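You operate a simulated robot arm through the tools that you are given. There is no shell and no other tool.

You run a simulated two-armed robot. Do the job below in one go: nothing can be reset, and whatever is moved stays where it is left.

## Task
Scan the loaded slide again at 2400 dpi, return it to the slide tray and switch the slide scanner off.
Fine: one more scan; watch the display; after the scan slide the feed knob to Free, then open the scanner tray; shut it again; leave the dial set; switch off after the scan.

It is judged by the outcome, as a careful person would: the job done as asked, and still so three seconds after it is handed in. It fails if anything else is knocked over, pushed out of place, dropped, spilled or broken.

## Robot
Two 7-joint arms with fingered hands on one trunk that stands fixed in place. Base frame: the origin is at the foot of the trunk, x ahead of it, y to its left, z up. Readings come in mm, degrees, newtons and seconds.
The left shoulder is at [83, 125, 1094], the right one opposite. With the tool pointing down near the work surface each hand reaches from about 460 to 820 mm from the base axis, measured 20 degrees to its own side. Payload 3.6 kg a hand.
The TCP of each hand is the grasp point between the finger pads, 30 mm short of the fingertips. In the tool frame z runs along the fingers and y along their closing line. Largest opening 104 mm; the body of the gripper starts 35 mm behind the TCP. The gripper is a hand of 4 fingers: y runs from the thumb to the fingers, the wrist lies at [-15, -104, -178] in the tool frame, and closing takes about 1.5 s.
Orientation is that of the tool frame in the base frame, as [roll, pitch, yaw] about the fixed x, y, z axes, in that order (R = Rz(yaw) Ry(pitch) Rx(roll)). With the fingers straight down and the wrist toward the robot, the tool's x, y and z point along [0, 1, 0], [1, 0, 0] and [0, 0, -1] of the base frame.

## Interface
- The arms move only by the tool step_arm. It takes "left_commands", "right_commands" or both (then of equal length, played together; a hand with none holds still); each is a list of rows, each a list of 6 numbers: the shift along the tool's x, y, z in mm, then the turn, a rotation vector about the tool's x, y, z in degrees. In form: [[x, y, z, wx, wy, wz], ...]. A call has 1 to 20 rows; each row shifts and turns the commanded pose from where the row before left it, along the tool's axes as they then stand. "left_claw" and "right_claw" are, for a hand that has rows, the closure in counts, from 0 (fully open) to 255 (shut), set as the call begins (left out, the last holds). Each row takes 0.2 s and may step no farther than 50 mm and 8.6 degrees from the row before; otherwise, or with a gripper value out of range, the whole call is refused. Where a pose cannot be reached the arm comes as near as it can. A force on the tool above 40 N (or 10 N above the force at the start of the call, whichever is more), or a blocked arm, ends the call early, and 0.2 s more pass. The fingers move at their own pace (about 72 mm/s each) and stop on an object; they squeeze with about 30 N. The grip force told is the motor's: it shows also when the fingers shut on nothing. Time passes only in rows, and 0.2 s behind the last, so rows that do not move let the fingers close. The reply holds the time, the measured pose of the TCP, the force on the tool along the base axes, the opening and the grip force, in the units named above and with some noise, with the torque about the TCP (base axes, N m) and any sound that the robot's microphone picked up.
- Cameras (640 x 400 px; columns grow to the right, rows downward): "scene" is now at [185.5, 59.6, 1244.4]; the picture's right is [0.62, -0.79, 0.00], its down [-0.32, -0.25, -0.91] and it looks along [0.72, 0.56, -0.40] (base axes); focal length 214 px, centre (320, 200). "left" rides on the left gripper at [-61, -92, -130] in its tool frame; the picture's right is [-0.81, -0.27, 0.52], its down [0.53, -0.71, 0.46] and it looks along [0.24, 0.64, 0.72] (tool axes); focal length 275 px, centre (320, 200). "right" rides on the right gripper at [61, -92, -130] in its tool frame; the picture's right is [-0.81, 0.27, -0.52], its down [-0.53, -0.71, 0.46] and it looks along [-0.24, 0.64, 0.72] (tool axes); focal length 275 px, centre (320, 200). There is no depth. A picture from a camera that has moved, and an enlarged one, comes with that camera's place and axes in the base frame and with its lens.
- get_image(camera): a new picture of that camera. The clock stands still meanwhile.
- slide_trunk(by): slides the trunk up (or, below 0, down) by that many mm; the arms and the scene camera ride with it, the base frame stays. It gives what a move gives, with no picture.
- move_fingers(index, middle, ring, thumb_bend, thumb_turn, hand): sets how far each is bent, from 0 (flat) to 100 (curled in); at 30 the hand is open as for a grip, at 70 the pads meet at the TCP. One left out holds its place. A second passes; each finger stops where it meets its share of the squeeze, and holds until it gets a number again. A gripper value or a shape takes the hand back. It gives what a move gives, with no picture; readings hold the bend of each and the force on the fingers (four entries, about 0 where the hand has none), thumb and palm. thumb_turn goes from beside the hand (0) to across from the fingers (100), as for a grip.
- grasp_type(shape, hand): the hand has 4 fingers and takes this shape, open, in about a second: jaw (thumb against the fingers, like two jaws); tri (thumb and two fingers); tip (a fingertip pinch); poke (one finger out to press); point (the index stretched); flat (the hand flat); cup (the hand cupped); fist (a fist). The gripper value then closes the fingers along that shape, each until it touches; the sizes above hold for jaw. It gives what a move gives, with no picture.
- turn_head(pan, tilt): turns the head with the scene camera to pan (to the left, within 80 degrees either way) and tilt (down, from -29 to 69), counted from straight ahead of the robot. It gives what a move gives.
- enlarge(camera, box): a new picture of the part [left, top, right, bottom] of that camera's present view, enlarged. The clock stands still meanwhile.
- hand_in(): hands the job in; it is judged then, once.

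Nothing tells you positions but the pictures and the camera data. Unless the task says otherwise, let go and move clear before handing in.

The tools are called after ">>>" as a command line: name --argument value ..., lists and objects as JSON in quotes. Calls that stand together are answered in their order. step_arm: Moves the arms, as the interface text tells. Its arguments: {"type":"object","properties":{"left_commands":{"type":"array","items":{"type":"array","items":{"type":"number"}}},"left_claw":{"type":"number"},"right_commands":{"type":"array","items":{"type":"array","items":{"type":"number"}}},"right_claw":{"type":"number"}},"required":[]} The other tools are called the same way: slide_trunk (by) slides the trunk up or down; grasp_type (shape, hand) gives the hand a shape; move_fingers (index, middle, ring, thumb_bend, thumb_turn, hand) moves the fingers one by one; turn_head (pan, tilt) turns the head that bears the scene camera; get_image (camera) takes a picture; enlarge (camera, box) takes an enlarged picture of a part of a camera's view; hand_in () hands the job in.

At the start:

```text
time: 0.0
left_position: [394.7, 441.7, 1053.6]
left_tool_rot: [180.0, 0.0, 89.9]
left_contact_force: [0.5, 0.6, -1.2]
left_torque: [0.0, 0.01, 0.01]
left_finger_gap: 103.6
left_finger_force: 0.1
left_shape: jaw
left_bend: [30.0, 30.0, 30.0, 30.0, 98.0]
left_finger forces: [0.1, 0.1, 0.0, 0.0, 0.0, 0.0]
right_position: [496.8, 94.9, 1149.8]
right_tool_rot: [-180.0, -0.1, 90.0]
right_contact_force: [0.5, -0.3, 0.6]
right_torque: [0.0, 0.02, -0.02]
right_finger_gap: 103.3
right_finger_force: 0.0
right_shape: jaw
right_bend: [30.0, 30.0, 30.0, 30.0, 98.0]
right_finger forces: [0.0, 0.0, 0.1, 0.0, 0.0, 0.1]
trunk travel left (down, up): [-325.0, 211.0]
head pan, tilt: [38.2, 23.9]
```

scene: 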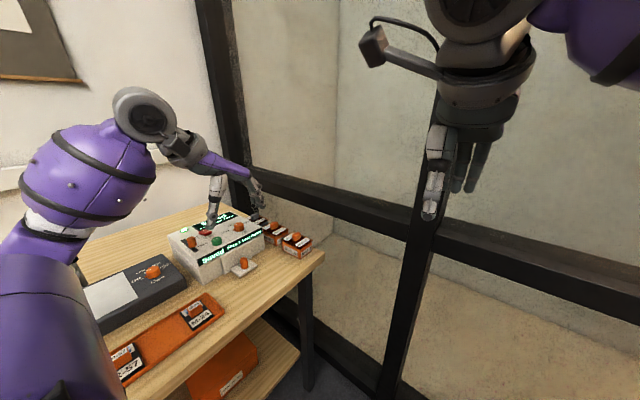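
right: 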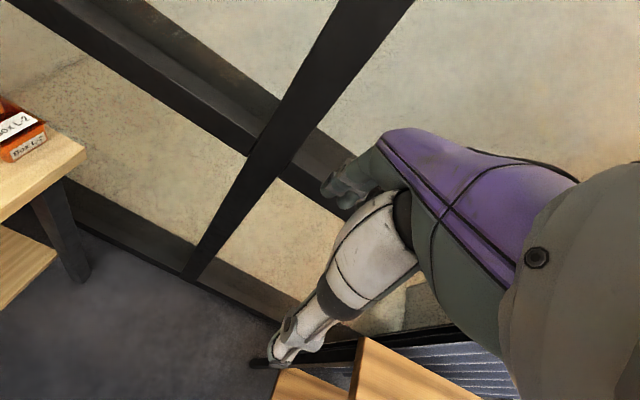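
left: 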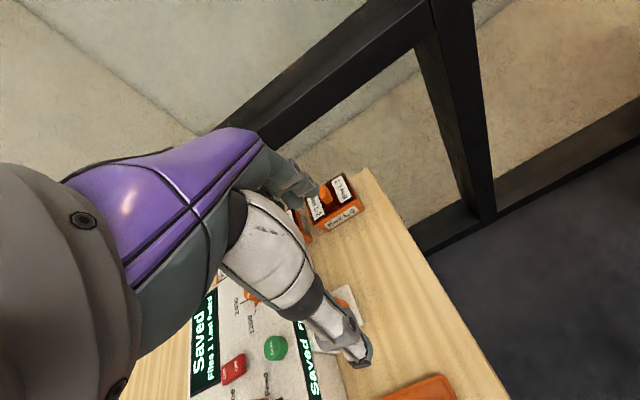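

I see a table to the left with a scanner (displays reading "Saved"), a dark device beside it, an orange tray and some boxes. I'll enlarge the views before moving anything.

>>> enlarge --camera "scene" --box '[150, 190, 330, 300]'

>>> enlarge --camera "scene" --box '[70, 240, 270, 400]'

>>> enlarge --camera "left" --box '[180, 160, 400, 400]'

```text
3.56 times, centred on (240, 245) of scene
camera zoom: at [185.5, 59.6, 1244.4], right [0.62, -0.79, 0.0], down [-0.32, -0.25, -0.91], along [0.72, 0.56, -0.4], focal length 763 px, centre (604, 40)
```

zoom: 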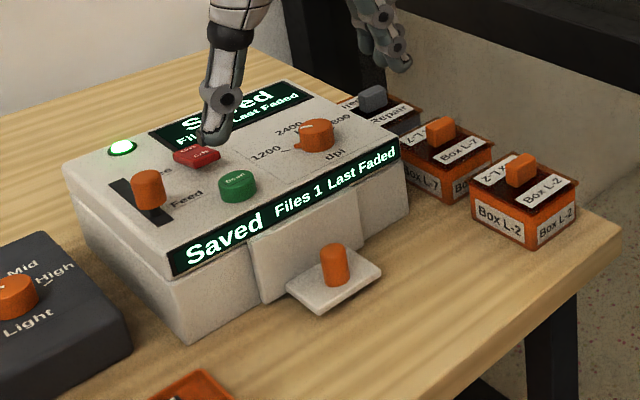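

```text
2.50 times, centred on (170, 320) of scene
camera zoom: at [185.5, 59.6, 1244.4], right [0.62, -0.79, 0.0], down [-0.32, -0.25, -0.91], along [0.72, 0.56, -0.4], focal length 536 px, centre (695, -100)
```

zoom: 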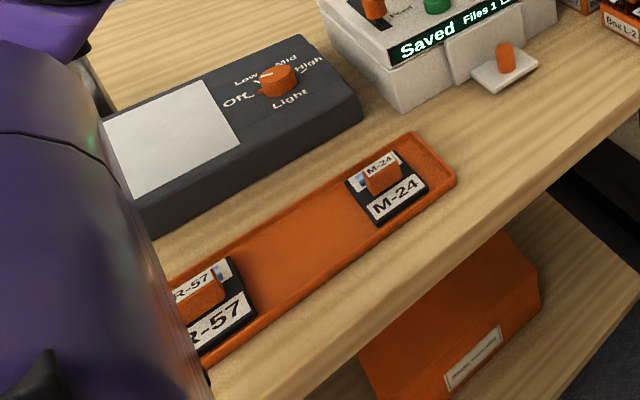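

```text
1.67 times, centred on (290, 280) of left
camera zoom: at [303.2, 379.8, 1184.4], right [-0.28, -0.81, -0.52], down [-0.71, 0.53, -0.46], along [0.64, 0.24, -0.72], focal length 459 px, centre (370, 67)
```

zoom: 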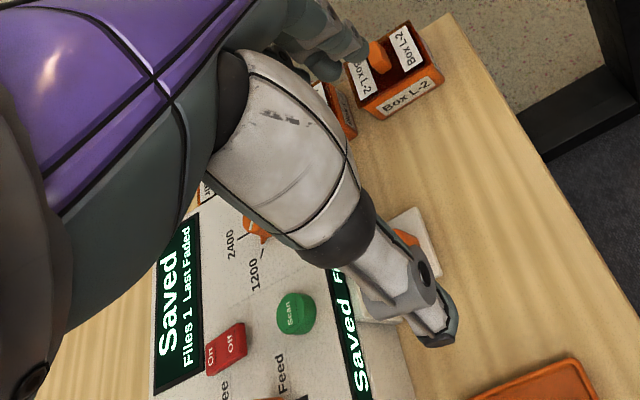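

The scan button triangulates to about (403, 596, 897). I'll turn the head toward the table for a better view of the tray and scanner.

>>> turn_head --pan 55 --tilt 40

>>> get_image --camera "scene"

```text
time: 0.8
left_position: [394.4, 442.2, 1054.6]
left_tool_rot: [-179.9, 0.0, 89.8]
left_contact_force: [-0.5, -0.4, -0.9]
left_torque: [0.02, -0.02, 0.01]
left_finger_gap: 103.7
left_finger_force: 0.1
left_shape: jaw
left_bend: [30.0, 30.0, 30.0, 30.0, 98.0]
left_finger forces: [0.0, 0.1, 0.0, 0.0, 0.0, 0.0]
right_position: [496.7, 94.0, 1149.4]
right_tool_rot: [-180.0, 0.0, 90.0]
right_contact_force: [-0.1, 0.1, 0.1]
right_torque: [0.03, 0.04, 0.01]
right_finger_gap: 103.7
right_finger_force: 0.0
right_shape: jaw
right_bend: [30.0, 30.0, 30.0, 30.0, 98.0]
right_finger forces: [0.0, 0.0, 0.0, 0.0, 0.0, 0.0]
trunk travel left (down, up): [-325.0, 211.0]
head pan, tilt: [55.0, 40.0]
```

```text
taken
camera scene: at [161.7, 72.0, 1219.3], right [0.82, -0.57, 0.0], down [-0.37, -0.53, -0.77], along [0.44, 0.63, -0.64], focal length 214 px, centre (320, 200)
```

scene: 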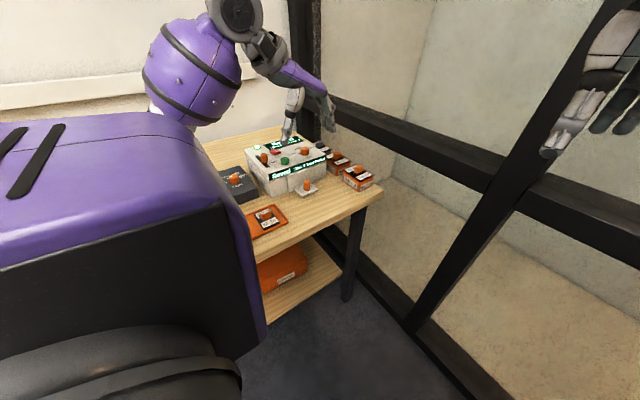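

The left upper arm blocks part of the view, but the scanner is visible. I'll enlarge to read the dial and the tray.

>>> enlarge --camera "scene" --box '[200, 120, 400, 245]'

>>> enlarge --camera "scene" --box '[240, 130, 340, 193]'

```text
3.20 times, centred on (300, 182) of scene
camera zoom: at [161.7, 72.0, 1219.3], right [0.82, -0.57, 0.0], down [-0.37, -0.53, -0.77], along [0.44, 0.63, -0.64], focal length 686 px, centre (384, 256)
```

zoom: 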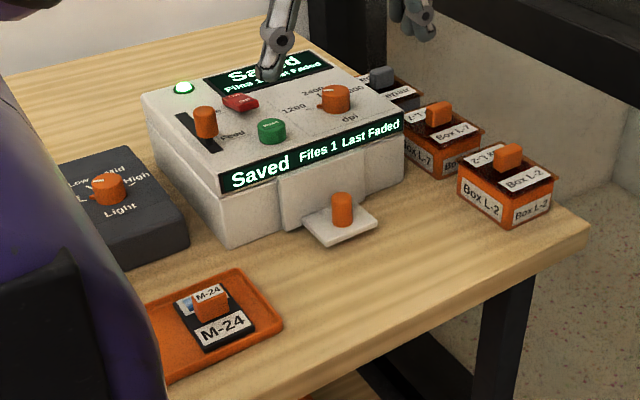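

```text
6.35 times, centred on (290, 162) of scene
camera zoom: at [161.7, 72.0, 1219.3], right [0.82, -0.57, 0.0], down [-0.37, -0.53, -0.77], along [0.44, 0.63, -0.64], focal length 1362 px, centre (510, 444)
```

zoom: 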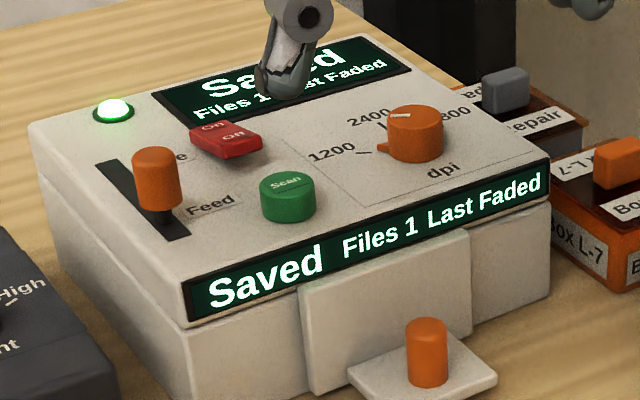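

The dial pointer is at 1200, the feed slider is at the Feed end, and the tray has slides M-24 and R-57. I'll raise the trunk for a higher second viewpoint so I can measure positions.

>>> slide_trunk --by 200

>>> get_image --camera "scene"

>>> get_image --camera "left"

```text
time: 3.0
left_position: [394.6, 441.0, 1252.5]
left_tool_rot: [-179.9, 0.0, 90.1]
left_contact_force: [0.7, 0.2, 0.6]
left_torque: [-0.01, 0.02, 0.03]
left_finger_gap: 103.7
left_finger_force: 0.0
left_shape: jaw
left_bend: [30.0, 30.0, 30.0, 30.0, 98.0]
left_finger forces: [0.0, 0.0, 0.0, 0.0, 0.0, 0.1]
right_position: [497.0, 94.8, 1346.4]
right_tool_rot: [-179.9, 0.0, 90.0]
right_contact_force: [1.0, -0.3, -0.2]
right_torque: [0.01, -0.03, 0.02]
right_finger_gap: 103.4
right_finger_force: 0.1
right_shape: jaw
right_bend: [30.0, 30.0, 30.0, 30.0, 98.0]
right_finger forces: [0.0, 0.1, 0.0, 0.1, 0.0, 0.0]
trunk travel left (down, up): [-525.0, 11.0]
head pan, tilt: [55.0, 40.0]
```

```text
taken
camera scene: at [64.7, 72.2, 1435.0], right [0.82, -0.57, 0.0], down [-0.37, -0.53, -0.77], along [0.44, 0.63, -0.64], focal length 214 px, centre (320, 200)
```

scene: 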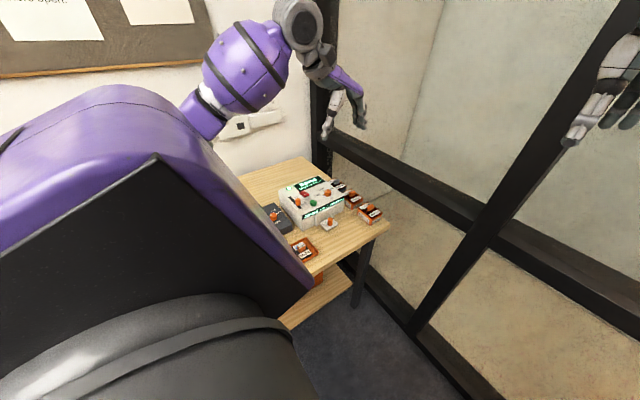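

```text
taken
camera left: at [304.0, 379.9, 1383.6], right [-0.28, -0.81, -0.52], down [-0.71, 0.53, -0.45], along [0.64, 0.24, -0.73], focal length 275 px, centre (320, 200)
```

left: 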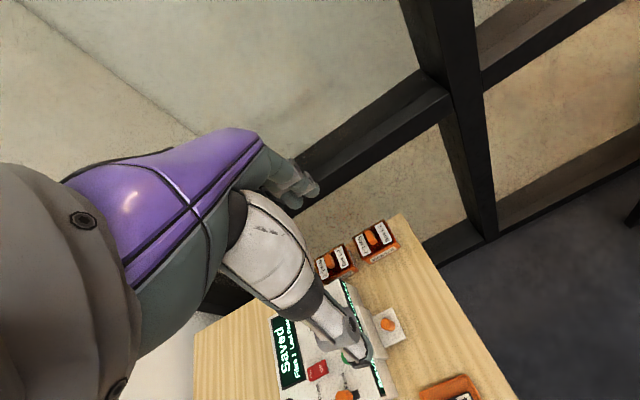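

A notice board with text is on the wall. I'll read it and also enlarge the scanner.

>>> enlarge --camera "scene" --box '[0, 0, 220, 80]'

>>> enlarge --camera "scene" --box '[230, 155, 390, 255]'

>>> enlarge --camera "scene" --box '[260, 165, 360, 228]'

>>> turn_head --pan 75 --tilt 20

>>> get_image --camera "scene"

```text
2.91 times, centred on (110, 40) of scene
camera zoom: at [64.7, 72.2, 1435.0], right [0.82, -0.57, 0.0], down [-0.37, -0.53, -0.77], along [0.44, 0.63, -0.64], focal length 624 px, centre (931, 666)
```

zoom: 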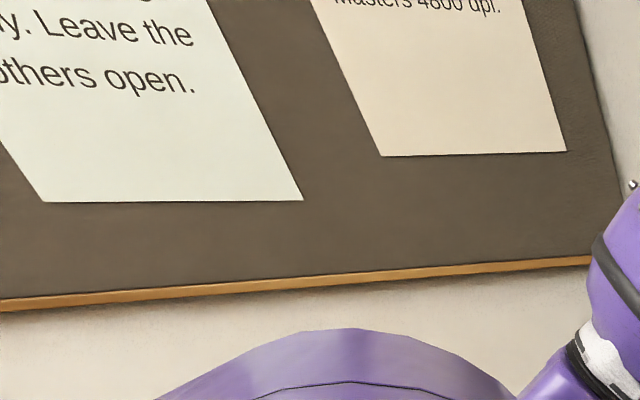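

```text
4.00 times, centred on (310, 205) of scene
camera zoom: at [64.7, 72.2, 1435.0], right [0.82, -0.57, 0.0], down [-0.37, -0.53, -0.77], along [0.44, 0.63, -0.64], focal length 858 px, centre (360, 180)
```

zoom: 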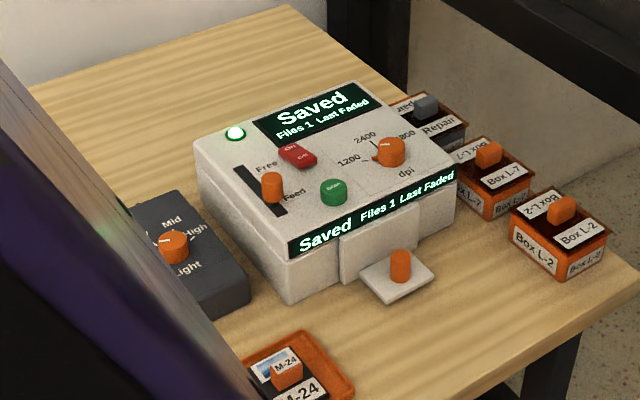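

```text
6.35 times, centred on (310, 196) of scene
camera zoom: at [64.7, 72.2, 1435.0], right [0.82, -0.57, 0.0], down [-0.37, -0.53, -0.77], along [0.44, 0.63, -0.64], focal length 1362 px, centre (384, 222)
```

zoom: 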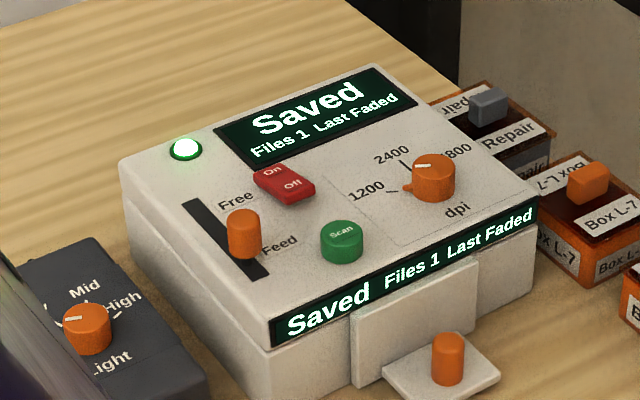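

```text
time: 3.8
left_position: [394.9, 442.6, 1254.0]
left_tool_rot: [179.9, 0.1, 89.9]
left_contact_force: [0.8, 0.6, 0.8]
left_torque: [0.0, 0.0, 0.02]
left_finger_gap: 103.4
left_finger_force: 0.1
left_shape: jaw
left_bend: [30.0, 30.0, 30.0, 30.0, 98.0]
left_finger forces: [0.0, 0.1, 0.1, 0.0, 0.0, 0.1]
right_position: [498.2, 94.4, 1351.1]
right_tool_rot: [-180.0, -0.1, 90.0]
right_contact_force: [0.1, 0.3, -0.3]
right_torque: [0.0, -0.02, 0.01]
right_finger_gap: 103.8
right_finger_force: 0.1
right_shape: jaw
right_bend: [30.0, 30.0, 30.0, 30.0, 98.0]
right_finger forces: [0.0, 0.0, 0.0, 0.0, 0.1, 0.0]
trunk travel left (down, up): [-525.0, 11.0]
head pan, tilt: [75.0, 20.0]
```

```text
taken
camera scene: at [39.6, 92.4, 1466.5], right [0.97, -0.26, 0.0], down [-0.09, -0.33, -0.94], along [0.24, 0.91, -0.34], focal length 214 px, centre (320, 200)
```

scene: 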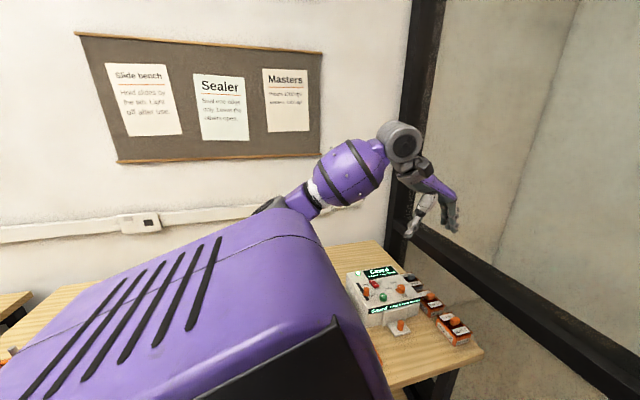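

>>> enlarge --camera "scene" --box '[90, 50, 200, 140]'

>>> enlarge --camera "scene" --box '[190, 60, 320, 145]'

>>> enlarge --camera "scene" --box '[340, 250, 440, 340]'

```text
4.44 times, centred on (145, 95) of scene
camera zoom: at [39.6, 92.4, 1466.5], right [0.97, -0.26, 0.0], down [-0.09, -0.33, -0.94], along [0.24, 0.91, -0.34], focal length 953 px, centre (1098, 667)
```

zoom: 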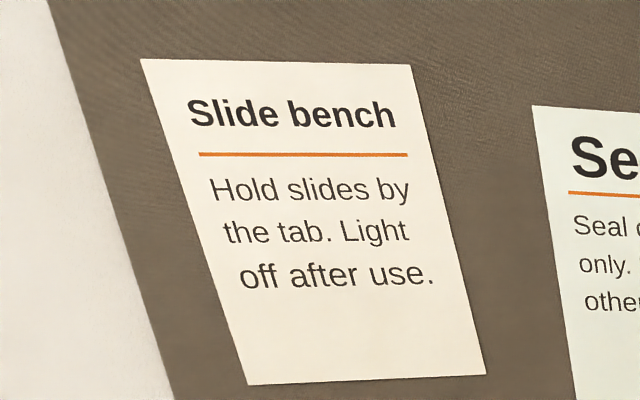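

```text
4.71 times, centred on (255, 102) of scene
camera zoom: at [39.6, 92.4, 1466.5], right [0.97, -0.26, 0.0], down [-0.09, -0.33, -0.94], along [0.24, 0.91, -0.34], focal length 1009 px, centre (626, 659)
```

zoom: 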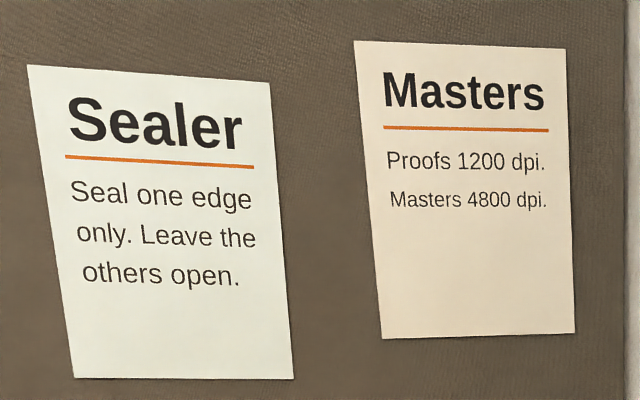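

```text
4.44 times, centred on (390, 295) of scene
camera zoom: at [39.6, 92.4, 1466.5], right [0.97, -0.26, 0.0], down [-0.09, -0.33, -0.94], along [0.24, 0.91, -0.34], focal length 953 px, centre (9, -222)
```

zoom: 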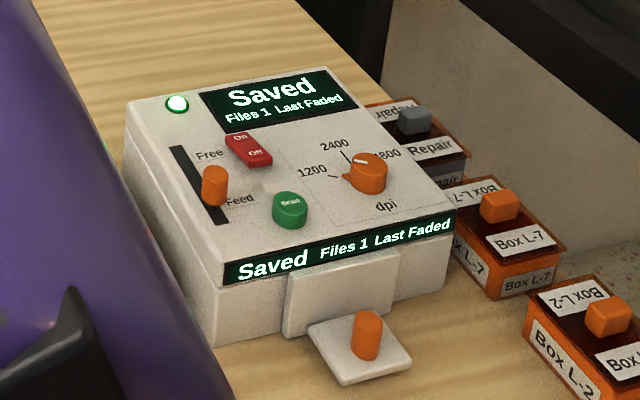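

The notices say to hold slides by the tab; nothing there changes the plan. From my measurements:

| Item | Position |
|---|---|
| Scanner front | faces -y, yawed about -3° |
| Scanner top | z≈883 |
| Dial | (489, 624) |
| Scan button | (404, 601) |
| Rocker switch | (405, 669), Off end at the front |
| Feed knob | (355, 637), Free at y≈684 |
| Tray handle | (439, 539, 840) |
| Slide tray | free middle at (216, 491) |

I'll lower the trunk again.

>>> slide_trunk --by -200

>>> turn_head --pan 50 --tilt 30

>>> grasp_type --shape "tri" --hand "left"

>>> get_image --camera "left"

>>> get_image --camera "scene"

```text
time: 6.0
left_position: [393.9, 441.5, 1053.9]
left_tool_rot: [-180.0, 0.0, 89.8]
left_contact_force: [-0.3, 0.3, -0.6]
left_torque: [0.01, 0.03, 0.03]
left_finger_gap: 103.7
left_finger_force: 0.0
left_shape: jaw
left_bend: [30.0, 30.0, 30.0, 30.0, 98.0]
left_finger forces: [0.0, 0.0, 0.1, 0.0, 0.0, 0.0]
right_position: [496.7, 95.2, 1149.8]
right_tool_rot: [180.0, 0.1, 90.0]
right_contact_force: [0.1, 0.1, -0.2]
right_torque: [-0.01, -0.01, 0.03]
right_finger_gap: 104.0
right_finger_force: 0.0
right_shape: jaw
right_bend: [30.0, 30.0, 30.0, 30.0, 98.0]
right_finger forces: [0.0, 0.0, 0.0, 0.1, 0.0, 0.0]
trunk travel left (down, up): [-325.0, 211.0]
head pan, tilt: [75.0, 20.0]
```

```text
time: 6.9
left_position: [395.6, 442.6, 1053.6]
left_tool_rot: [-179.9, 0.0, 89.9]
left_contact_force: [-0.4, 0.4, 0.7]
left_torque: [-0.02, -0.01, -0.01]
left_finger_gap: 103.5
left_finger_force: 0.0
left_shape: jaw
left_bend: [30.0, 30.0, 30.0, 30.0, 98.0]
left_finger forces: [0.0, 0.0, 0.0, 0.0, 0.0, 0.1]
right_position: [496.5, 95.3, 1149.7]
right_tool_rot: [-179.9, -0.1, 89.9]
right_contact_force: [-0.3, -1.0, 0.5]
right_torque: [0.03, 0.01, 0.02]
right_finger_gap: 103.6
right_finger_force: 0.1
right_shape: jaw
right_bend: [30.0, 30.0, 30.0, 30.0, 98.0]
right_finger forces: [0.0, 0.0, 0.1, 0.1, 0.0, 0.1]
trunk travel left (down, up): [-325.0, 211.0]
head pan, tilt: [50.0, 30.0]
```

```text
time: 7.8
left_position: [395.6, 441.1, 1054.3]
left_tool_rot: [180.0, 0.0, 90.0]
left_contact_force: [0.4, 0.3, 0.4]
left_torque: [0.01, 0.0, -0.01]
left_finger_gap: 103.8
left_finger_force: 0.0
left_shape: tri
left_bend: [30.0, 30.0, 99.0, 30.0, 98.0]
left_finger forces: [0.0, 0.1, 0.1, 0.1, 0.1, 0.0]
right_position: [496.1, 94.6, 1150.3]
right_tool_rot: [-179.9, -0.1, 90.1]
right_contact_force: [-0.1, 0.4, 1.3]
right_torque: [0.02, 0.03, 0.04]
right_finger_gap: 103.4
right_finger_force: 0.1
right_shape: jaw
right_bend: [30.0, 30.0, 30.0, 30.0, 98.0]
right_finger forces: [0.0, 0.0, 0.0, 0.0, 0.0, 0.0]
trunk travel left (down, up): [-325.0, 211.0]
head pan, tilt: [50.0, 30.0]
```

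```text
taken
camera left: at [303.2, 379.8, 1184.4], right [-0.28, -0.81, -0.52], down [-0.71, 0.53, -0.46], along [0.64, 0.24, -0.72], focal length 275 px, centre (320, 200)
```

left: 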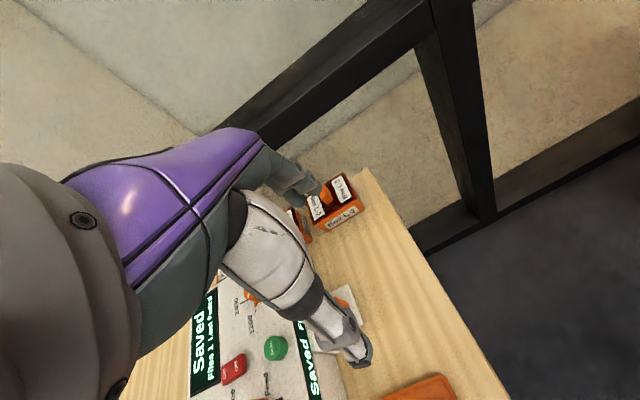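

```text
taken
camera scene: at [171.0, 71.7, 1234.6], right [0.77, -0.64, 0.0], down [-0.32, -0.38, -0.87], along [0.56, 0.66, -0.5], focal length 214 px, centre (320, 200)
```

scene: 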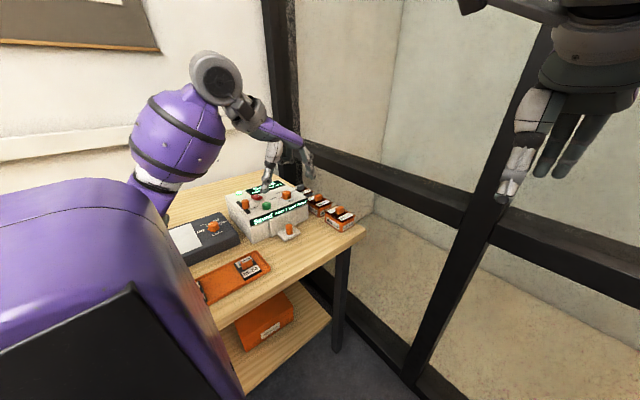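

Next I move the left hand above the dial and yaw it toward the scanner.

>>> step_arm --left_commands '[[30, 15, 6, 0, 0, -8], [30, 15, 6, 0, 0, -8], [36, 10, 6, 0, 0, -8], [36, 4, 6, 0, 0, -8], [36, -8, 6, 0, 0, -8], [10, -8, 6, 0, 0, -8], [0, 0, 6, 0, 0, -8], [0, 0, 6, 0, 0, -8]]'

>>> get_image --camera "left"

>>> get_image --camera "scene"

```text
time: 9.6
left_position: [370.4, 603.7, 1005.7]
left_tool_rot: [180.0, -0.1, 154.1]
left_contact_force: [0.0, 0.6, -0.3]
left_torque: [-0.01, -0.02, -0.01]
left_finger_gap: 103.7
left_finger_force: 0.0
left_shape: tri
left_bend: [30.0, 30.0, 99.0, 30.0, 98.0]
left_finger forces: [0.0, 0.1, 0.0, 0.0, 0.0, 0.1]
right_position: [496.5, 95.4, 1148.9]
right_tool_rot: [180.0, -0.1, 90.1]
right_contact_force: [-0.2, -0.3, -0.2]
right_torque: [0.01, -0.03, 0.02]
right_finger_gap: 103.5
right_finger_force: 0.1
right_shape: jaw
right_bend: [30.0, 30.0, 30.0, 30.0, 98.0]
right_finger forces: [0.0, 0.1, 0.0, 0.0, 0.0, 0.0]
trunk travel left (down, up): [-325.0, 211.0]
head pan, tilt: [50.0, 30.0]
```

```text
taken
camera left: at [385.8, 494.5, 1136.3], right [0.61, -0.6, -0.52], down [-0.79, -0.41, -0.46], along [0.06, 0.69, -0.72], focal length 275 px, centre (320, 200)
```

left: 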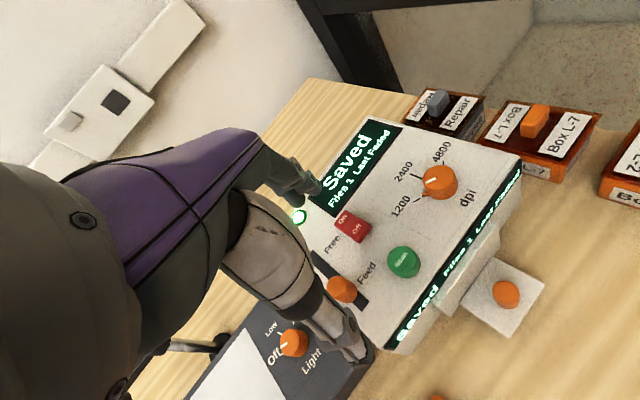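

```text
taken
camera scene: at [171.1, 71.7, 1234.6], right [0.77, -0.64, 0.0], down [-0.32, -0.38, -0.87], along [0.56, 0.66, -0.5], focal length 214 px, centre (320, 200)
```

scene: 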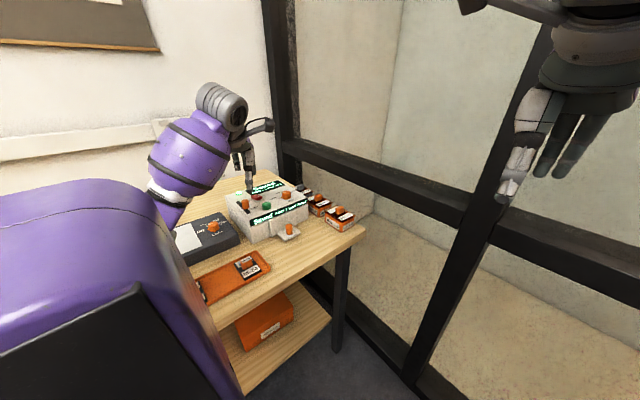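

I have a clear view of the dial, switch and buttons; the light box is Off. I'll enlarge for precise locations and the dial angle.

>>> enlarge --camera "left" --box '[370, 110, 530, 210]'

>>> enlarge --camera "left" --box '[280, 200, 440, 300]'

>>> enlarge --camera "scene" --box '[180, 140, 340, 240]'

>>> enlarge --camera "left" --box '[200, 170, 400, 370]'

```text
4.00 times, centred on (450, 160) of left
camera zoom: at [385.8, 494.5, 1136.3], right [0.61, -0.6, -0.52], down [-0.79, -0.41, -0.46], along [0.06, 0.69, -0.72], focal length 1101 px, centre (-200, 360)
```

zoom: 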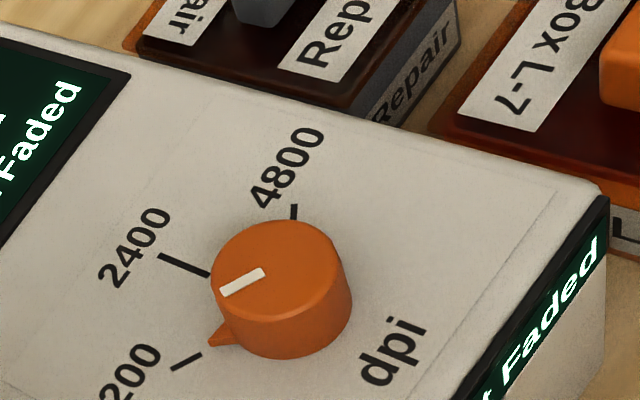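

```text
4.00 times, centred on (360, 250) of left
camera zoom: at [385.8, 494.5, 1136.3], right [0.61, -0.6, -0.52], down [-0.79, -0.41, -0.46], along [0.06, 0.69, -0.72], focal length 1101 px, centre (160, 0)
```

zoom: 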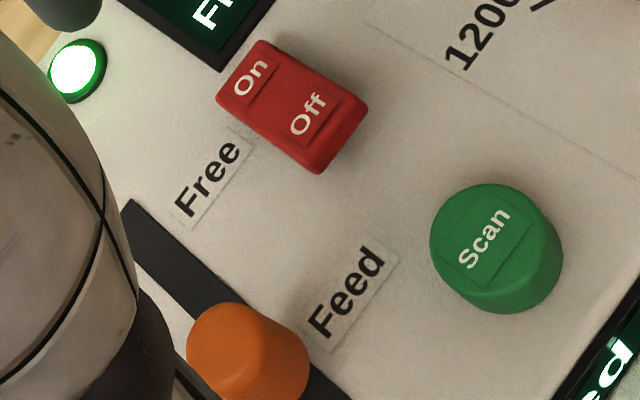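

```text
4.00 times, centred on (260, 190) of scene
camera zoom: at [171.1, 71.7, 1234.6], right [0.77, -0.64, 0.0], down [-0.32, -0.38, -0.87], along [0.56, 0.66, -0.5], focal length 858 px, centre (560, 240)
```

zoom: 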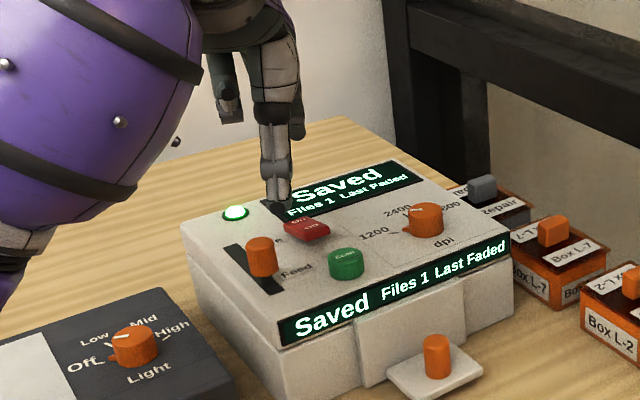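

```text
2.00 times, centred on (300, 270) of left
camera zoom: at [385.8, 494.5, 1136.3], right [0.61, -0.6, -0.52], down [-0.79, -0.41, -0.46], along [0.06, 0.69, -0.72], focal length 551 px, centre (360, 60)
```

zoom: 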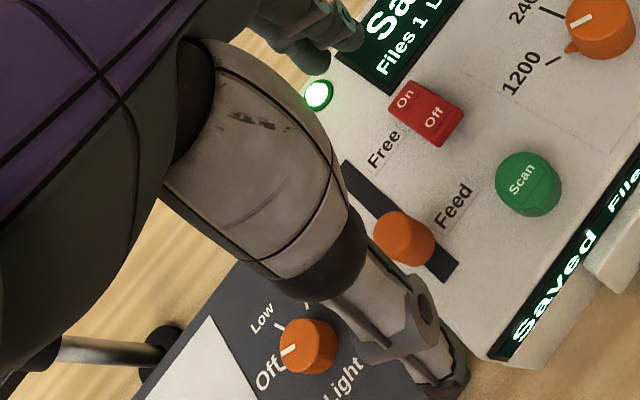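

The dial centre is about (485, 614), top z≈904, and it needs a 60° clockwise turn from 1200 to 2400. I'll check how the hand closes in the air before using it.

>>> step_arm --left_commands '[[0, 0, 0, 0, 0, 0], [0, 0, 0, 0, 0, 0], [0, 0, 0, 0, 0, 0], [0, 0, 0, 0, 0, 0], [0, 0, 0, 0, 0, 0]]' --left_claw 185

>>> get_image --camera "left"

>>> enlarge --camera "scene" --box '[200, 120, 320, 210]'

```text
time: 10.8
left_position: [371.0, 604.5, 1006.3]
left_tool_rot: [-180.0, 0.0, 153.9]
left_contact_force: [-0.7, 0.3, 0.9]
left_torque: [0.0, -0.02, -0.02]
left_finger_gap: 29.0
left_finger_force: 0.1
left_shape: tri
left_bend: [74.0, 55.0, 99.0, 74.0, 100.0]
left_finger forces: [0.0, 0.0, 0.0, 0.0, 0.0, 0.0]
right_position: [496.0, 94.5, 1150.0]
right_tool_rot: [-179.9, 0.0, 90.0]
right_contact_force: [0.4, -0.7, -0.6]
right_torque: [-0.01, 0.0, 0.02]
right_finger_gap: 103.5
right_finger_force: 0.1
right_shape: jaw
right_bend: [30.0, 30.0, 30.0, 30.0, 98.0]
right_finger forces: [0.0, 0.1, 0.2, 0.1, 0.0, 0.0]
trunk travel left (down, up): [-325.0, 211.0]
head pan, tilt: [50.0, 30.0]
```

```text
taken
camera left: at [385.6, 494.5, 1136.5], right [0.61, -0.6, -0.52], down [-0.79, -0.41, -0.46], along [0.06, 0.69, -0.72], focal length 275 px, centre (320, 200)
```

left: 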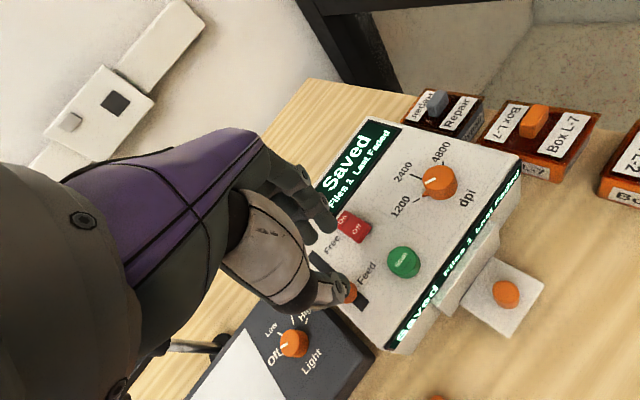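

```text
4.44 times, centred on (260, 165) of scene
camera zoom: at [171.0, 71.7, 1234.6], right [0.77, -0.64, 0.0], down [-0.32, -0.38, -0.87], along [0.56, 0.66, -0.5], focal length 953 px, centre (587, 356)
```

zoom: 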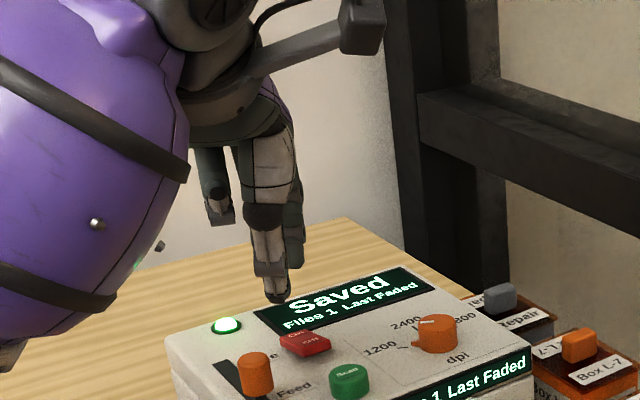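

Tri closes as expected. I'll switch to jaw, pre-close to about 55 mm, and move above the dial with yaw 180 so I can turn it clockwise.

>>> grasp_type --shape "jaw" --hand "left"

>>> step_arm --left_commands '[[-33, 20, 0, 0, 0, 0], [-33, 20, 0, 0, 0, 0], [-32.6, 19.2, 0, 0, 0, 0], [0, 0, 6, 0, 0, -6.5], [0, 0, 6, 0, 0, -6.5], [0, 0, 6, 0, 0, -6.5], [0, 0, 6, 0, 0, -6.5]]' --left_claw 120

>>> get_image --camera "left"

>>> enlarge --camera "scene" --box '[200, 120, 340, 210]'

```text
time: 11.7
left_position: [370.0, 605.3, 1007.1]
left_tool_rot: [180.0, 0.0, 153.9]
left_contact_force: [-0.1, 0.3, 0.3]
left_torque: [-0.03, 0.0, -0.01]
left_finger_gap: 103.6
left_finger_force: 0.1
left_shape: jaw
left_bend: [30.0, 30.0, 30.0, 30.0, 98.0]
left_finger forces: [0.0, 0.0, 0.0, 0.0, 0.0, 0.1]
right_position: [497.0, 95.4, 1148.5]
right_tool_rot: [-180.0, 0.0, 90.1]
right_contact_force: [-0.4, -0.3, -0.2]
right_torque: [-0.01, 0.02, 0.0]
right_finger_gap: 103.7
right_finger_force: 0.1
right_shape: jaw
right_bend: [30.0, 30.0, 30.0, 30.0, 98.0]
right_finger forces: [0.0, 0.1, 0.1, 0.0, 0.0, 0.0]
trunk travel left (down, up): [-325.0, 211.0]
head pan, tilt: [50.0, 30.0]
```

```text
time: 13.3
left_position: [486.0, 615.0, 982.8]
left_tool_rot: [-180.0, -0.1, -179.9]
left_contact_force: [0.8, -0.9, -0.2]
left_torque: [0.05, -0.01, -0.01]
left_finger_gap: 55.5
left_finger_force: 0.1
left_shape: jaw
left_bend: [74.0, 43.0, 40.0, 68.0, 100.0]
left_finger forces: [0.0, 0.0, 0.0, 0.0, 0.1, 0.1]
right_position: [497.1, 95.5, 1148.7]
right_tool_rot: [179.9, 0.0, 90.0]
right_contact_force: [0.0, 0.4, -0.4]
right_torque: [0.0, 0.0, 0.02]
right_finger_gap: 103.9
right_finger_force: 0.1
right_shape: jaw
right_bend: [30.0, 30.0, 30.0, 30.0, 98.0]
right_finger forces: [0.0, 0.0, 0.0, 0.1, 0.0, 0.0]
trunk travel left (down, up): [-325.0, 211.0]
head pan, tilt: [50.0, 30.0]
```

```text
taken
camera left: at [547.3, 521.7, 1112.6], right [0.81, -0.27, -0.52], down [-0.53, -0.71, -0.46], along [-0.24, 0.64, -0.72], focal length 275 px, centre (320, 200)
```

left: 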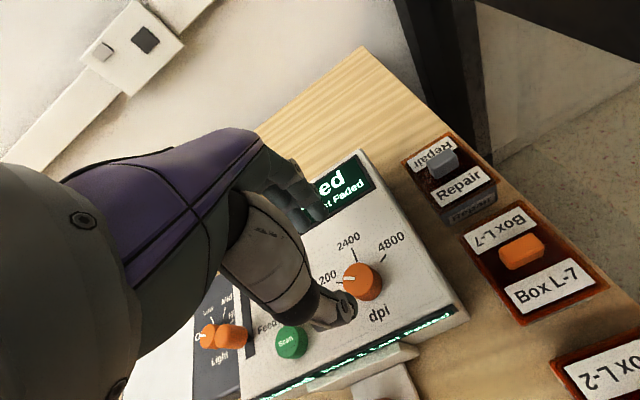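

```text
4.44 times, centred on (270, 165) of scene
camera zoom: at [171.4, 71.7, 1234.6], right [0.77, -0.64, 0.0], down [-0.32, -0.38, -0.87], along [0.56, 0.66, -0.5], focal length 953 px, centre (542, 356)
```

zoom: 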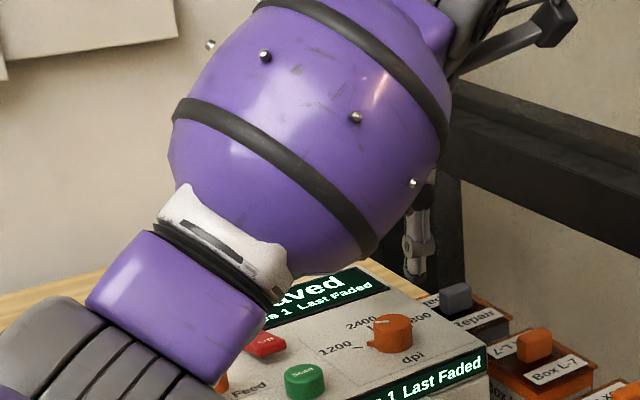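

The hand is above the dial at about (486, 615). I'll enlarge to check finger placement before going down.

>>> enlarge --camera "left" --box '[230, 130, 430, 340]'

>>> get_image --camera "right"

>>> get_image --camera "scene"

```text
1.90 times, centred on (330, 235) of left
camera zoom: at [547.3, 521.7, 1112.6], right [0.81, -0.27, -0.52], down [-0.53, -0.71, -0.46], along [-0.24, 0.64, -0.72], focal length 524 px, centre (301, 133)
```

zoom: 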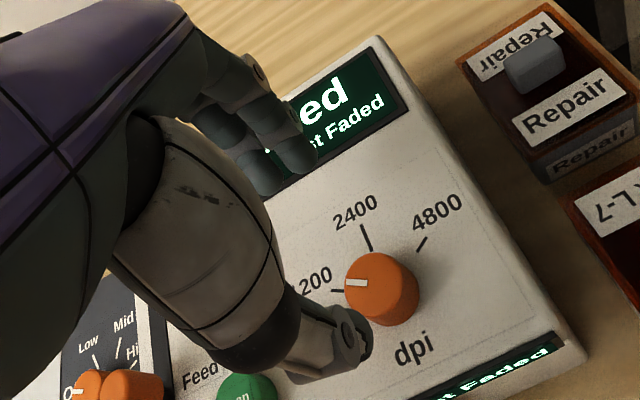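

```text
taken
camera right: at [406.1, 155.8, 1279.0], right [0.27, -0.81, 0.52], down [-0.71, -0.53, -0.46], along [0.64, -0.24, -0.72], focal length 275 px, centre (320, 200)
```

right: 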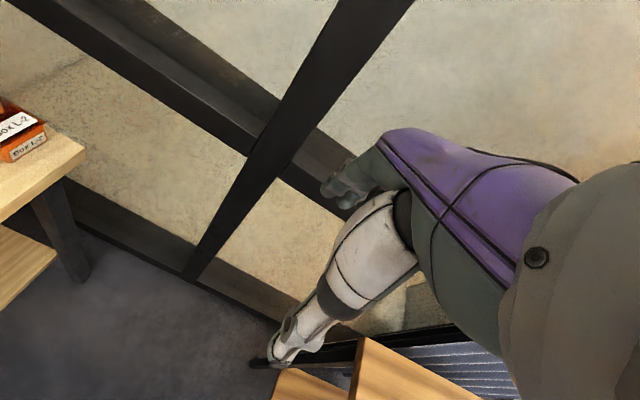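

```text
taken
camera scene: at [171.4, 71.7, 1234.6], right [0.77, -0.64, 0.0], down [-0.32, -0.38, -0.87], along [0.56, 0.66, -0.5], focal length 214 px, centre (320, 200)
```

scene: 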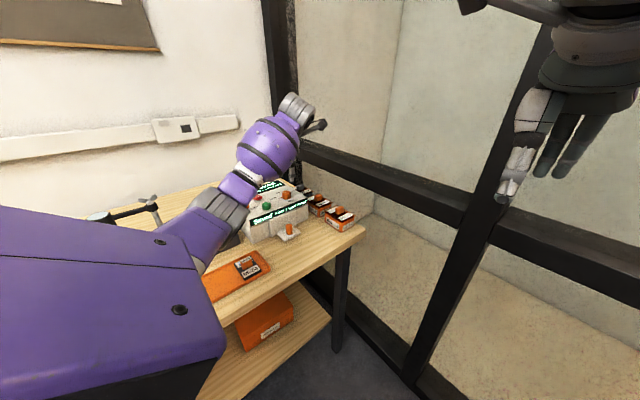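

The TCP is centred over the dial to within about 3 mm. I'll descend most of the way and look again.

>>> step_arm --left_commands '[[2, 0, 15, 0, 0, 0], [0, 0, 15, 0, 0, 0], [0, 0, 15, 0, 0, 0], [0, 0, 10, 0, 0, 0]]'

>>> enlarge --camera "left" --box '[230, 130, 430, 340]'

```text
time: 14.3
left_position: [482.3, 613.6, 927.0]
left_tool_rot: [180.0, 0.1, -180.0]
left_contact_force: [-0.2, -0.1, -0.6]
left_torque: [0.0, 0.0, 0.0]
left_finger_gap: 55.6
left_finger_force: 0.0
left_shape: jaw
left_bend: [74.0, 43.0, 40.0, 68.0, 100.0]
left_finger forces: [0.0, 0.1, 0.0, 0.0, 0.0, 0.0]
right_position: [498.2, 94.5, 1150.9]
right_tool_rot: [180.0, 0.0, 90.0]
right_contact_force: [-1.0, 0.5, 0.7]
right_torque: [0.0, 0.03, 0.03]
right_finger_gap: 103.6
right_finger_force: 0.1
right_shape: jaw
right_bend: [30.0, 30.0, 30.0, 30.0, 98.0]
right_finger forces: [0.1, 0.0, 0.0, 0.0, 0.0, 0.0]
trunk travel left (down, up): [-325.0, 211.0]
head pan, tilt: [50.0, 30.0]
```

```text
1.90 times, centred on (330, 235) of left
camera zoom: at [544.3, 521.8, 1057.3], right [0.81, -0.28, -0.52], down [-0.53, -0.71, -0.46], along [-0.24, 0.64, -0.72], focal length 524 px, centre (301, 133)
```

zoom: 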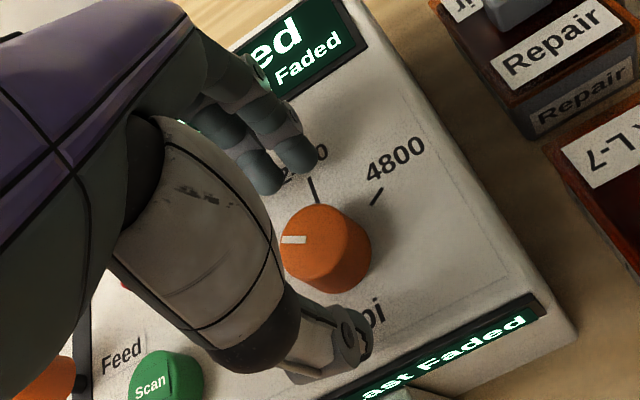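

The dial sits between the thumb and fingers. I'll lower gently a little more and then close.

>>> step_arm --left_commands '[[0, -1, 4, 0, 0, 0], [0, 0, 4, 0, 0, 0]]'

>>> enlarge --camera "left" --box '[230, 130, 430, 340]'

>>> enlarge --camera "scene" --box '[230, 150, 350, 230]'

```text
time: 14.9
left_position: [483.5, 613.8, 919.9]
left_tool_rot: [180.0, 0.1, 179.9]
left_contact_force: [-0.3, 0.5, 0.9]
left_torque: [-0.02, -0.03, 0.01]
left_finger_gap: 55.4
left_finger_force: 0.0
left_shape: jaw
left_bend: [74.0, 43.0, 40.0, 68.0, 100.0]
left_finger forces: [0.0, 0.0, 0.1, 0.0, 0.0, 0.0]
right_position: [498.1, 94.1, 1149.1]
right_tool_rot: [180.0, 0.0, 90.0]
right_contact_force: [0.1, 0.1, 0.1]
right_torque: [-0.02, 0.01, -0.01]
right_finger_gap: 103.7
right_finger_force: 0.0
right_shape: jaw
right_bend: [30.0, 30.0, 30.0, 30.0, 98.0]
right_finger forces: [0.0, 0.0, 0.0, 0.1, 0.0, 0.0]
trunk travel left (down, up): [-325.0, 211.0]
head pan, tilt: [50.0, 30.0]
```

```text
1.90 times, centred on (330, 235) of left
camera zoom: at [545.1, 520.3, 1049.6], right [0.81, -0.28, -0.52], down [-0.53, -0.71, -0.46], along [-0.24, 0.65, -0.72], focal length 524 px, centre (301, 133)
```

zoom: 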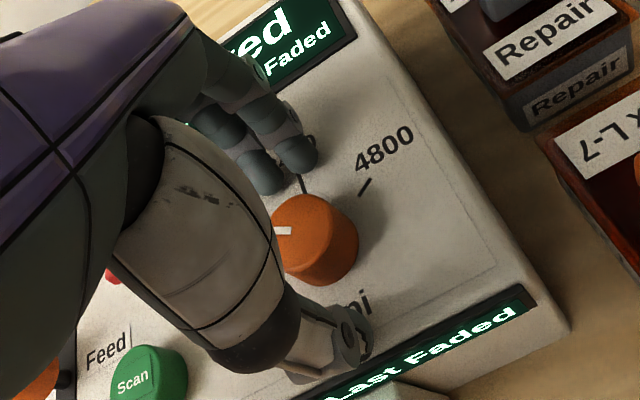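

```text
5.00 times, centred on (290, 190) of scene
camera zoom: at [171.1, 71.7, 1234.6], right [0.77, -0.64, 0.0], down [-0.32, -0.38, -0.87], along [0.56, 0.66, -0.5], focal length 1072 px, centre (470, 250)
```

zoom: 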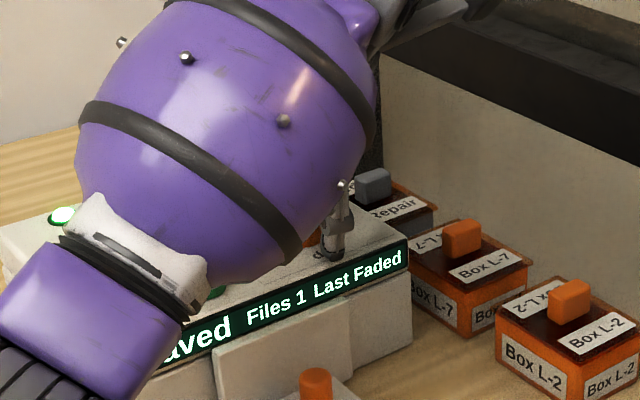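

Well centred. Down 3 mm more and close on the dial.

>>> step_arm --left_commands '[[0, 0, 3, 0, 0, 0], [0, 0, 0, 0, 0, 0]]'

>>> step_arm --left_commands '[[0, 0, 0, 0, 0, 0], [0, 0, 0, 0, 0, 0], [0, 0, 0, 0, 0, 0], [0, 0, 0, 0, 0, 0], [0, 0, 0, 0, 0, 0]]' --left_claw 255

>>> enlarge --camera "left" --box '[230, 130, 430, 340]'

```text
time: 15.5
left_position: [483.8, 613.4, 919.2]
left_tool_rot: [179.8, 0.2, 180.0]
left_contact_force: [1.1, 0.6, 13.1]
left_torque: [-0.05, -0.11, -0.05]
left_finger_gap: 55.6
left_finger_force: 0.0
left_shape: jaw
left_bend: [74.0, 43.0, 40.0, 69.0, 100.0]
left_finger forces: [2.5, 3.2, 0.0, 0.0, 7.5, 0.1]
right_position: [495.8, 94.1, 1151.0]
right_tool_rot: [179.9, -0.2, 90.1]
right_contact_force: [0.2, -0.1, -0.8]
right_torque: [0.02, 0.01, 0.01]
right_finger_gap: 103.3
right_finger_force: 0.0
right_shape: jaw
right_bend: [30.0, 30.0, 30.0, 30.0, 98.0]
right_finger forces: [0.0, 0.0, 0.0, 0.1, 0.0, 0.0]
trunk travel left (down, up): [-325.0, 211.0]
head pan, tilt: [50.0, 30.0]
```

```text
time: 16.7
left_position: [483.2, 611.5, 917.6]
left_tool_rot: [-180.0, 0.1, 179.9]
left_contact_force: [2.2, -11.2, 15.1]
left_torque: [-0.39, -0.13, 0.03]
left_finger_gap: 28.3
left_finger_force: 30.3
left_shape: jaw
left_bend: [75.0, 58.0, 59.0, 77.0, 100.0]
left_finger forces: [15.6, 4.3, 0.0, 0.1, 36.0, 0.0]
right_position: [496.6, 93.1, 1149.7]
right_tool_rot: [179.9, -0.1, 90.0]
right_contact_force: [0.3, 0.4, 0.5]
right_torque: [0.01, 0.03, 0.0]
right_finger_gap: 103.5
right_finger_force: 0.0
right_shape: jaw
right_bend: [30.0, 30.0, 30.0, 30.0, 98.0]
right_finger forces: [0.1, 0.1, 0.0, 0.0, 0.0, 0.0]
trunk travel left (down, up): [-325.0, 211.0]
head pan, tilt: [50.0, 30.0]
```

```text
1.90 times, centred on (330, 235) of left
camera zoom: at [544.6, 518.2, 1048.2], right [0.81, -0.28, -0.52], down [-0.53, -0.71, -0.46], along [-0.24, 0.65, -0.72], focal length 524 px, centre (301, 133)
```

zoom: 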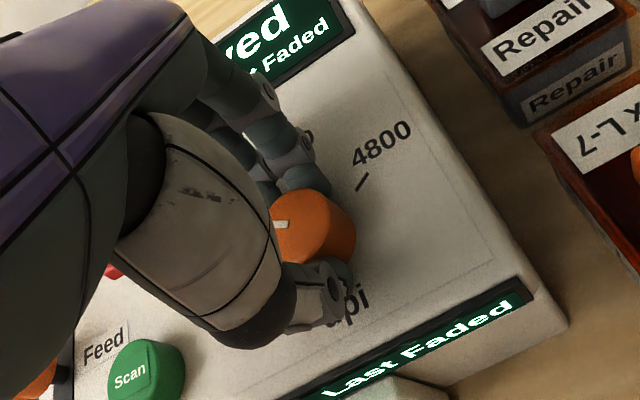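

The dial is gripped. I'll turn it clockwise about 48° first and then check.

>>> step_arm --left_commands '[[0, 0, -1, 0, 0, 8], [0, 0, 0, 0, 0, 8], [0, 0, 0, 0, 0, 8], [0, 0, 0, 0, 0, 8], [0, 0, 0, 0, 0, 8], [0, 0, 0, 0, 0, 8]]'

>>> get_image --camera "left"

>>> enlarge --camera "left" --box '[230, 130, 430, 340]'

```text
time: 18.1
left_position: [482.1, 612.4, 917.8]
left_tool_rot: [179.9, 0.0, 131.8]
left_contact_force: [-6.9, -7.8, 3.5]
left_torque: [-0.21, 0.12, 0.02]
left_finger_gap: 27.6
left_finger_force: 30.1
left_shape: jaw
left_bend: [74.0, 59.0, 59.0, 77.0, 100.0]
left_finger forces: [13.3, 4.2, 0.0, 0.1, 29.9, 0.1]
right_position: [495.9, 94.1, 1150.9]
right_tool_rot: [179.9, -0.1, 90.0]
right_contact_force: [-0.9, -0.3, -0.1]
right_torque: [-0.02, 0.0, 0.0]
right_finger_gap: 103.7
right_finger_force: 0.1
right_shape: jaw
right_bend: [30.0, 30.0, 30.0, 30.0, 98.0]
right_finger forces: [0.0, 0.2, 0.1, 0.0, 0.1, 0.0]
trunk travel left (down, up): [-325.0, 211.0]
head pan, tilt: [50.0, 30.0]
```

```text
taken
camera left: at [455.6, 504.4, 1048.3], right [0.33, -0.79, -0.52], down [-0.89, -0.08, -0.46], along [0.32, 0.61, -0.72], focal length 275 px, centre (320, 200)
```

left: 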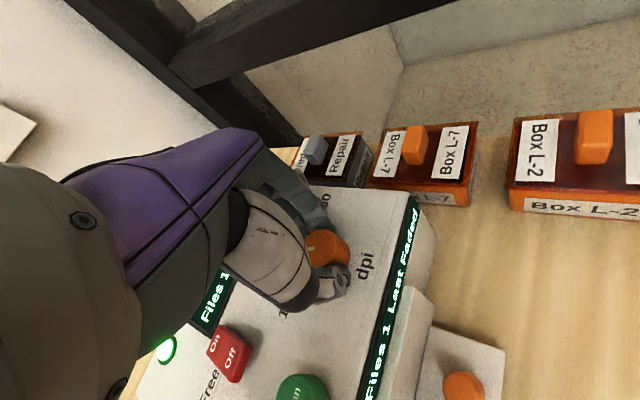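

```text
1.90 times, centred on (330, 235) of left
camera zoom: at [455.6, 504.4, 1048.3], right [0.33, -0.79, -0.52], down [-0.89, -0.08, -0.46], along [0.32, 0.61, -0.72], focal length 524 px, centre (301, 133)
```

zoom: 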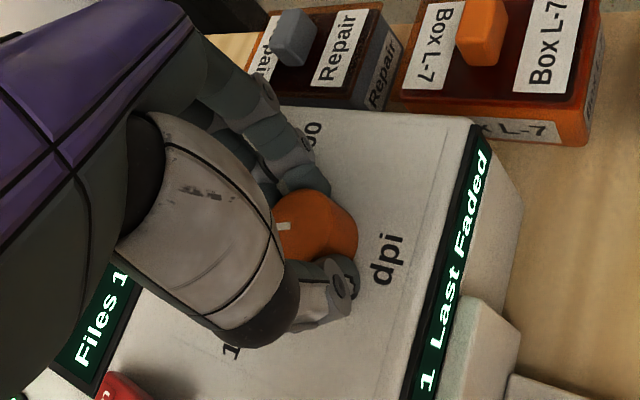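

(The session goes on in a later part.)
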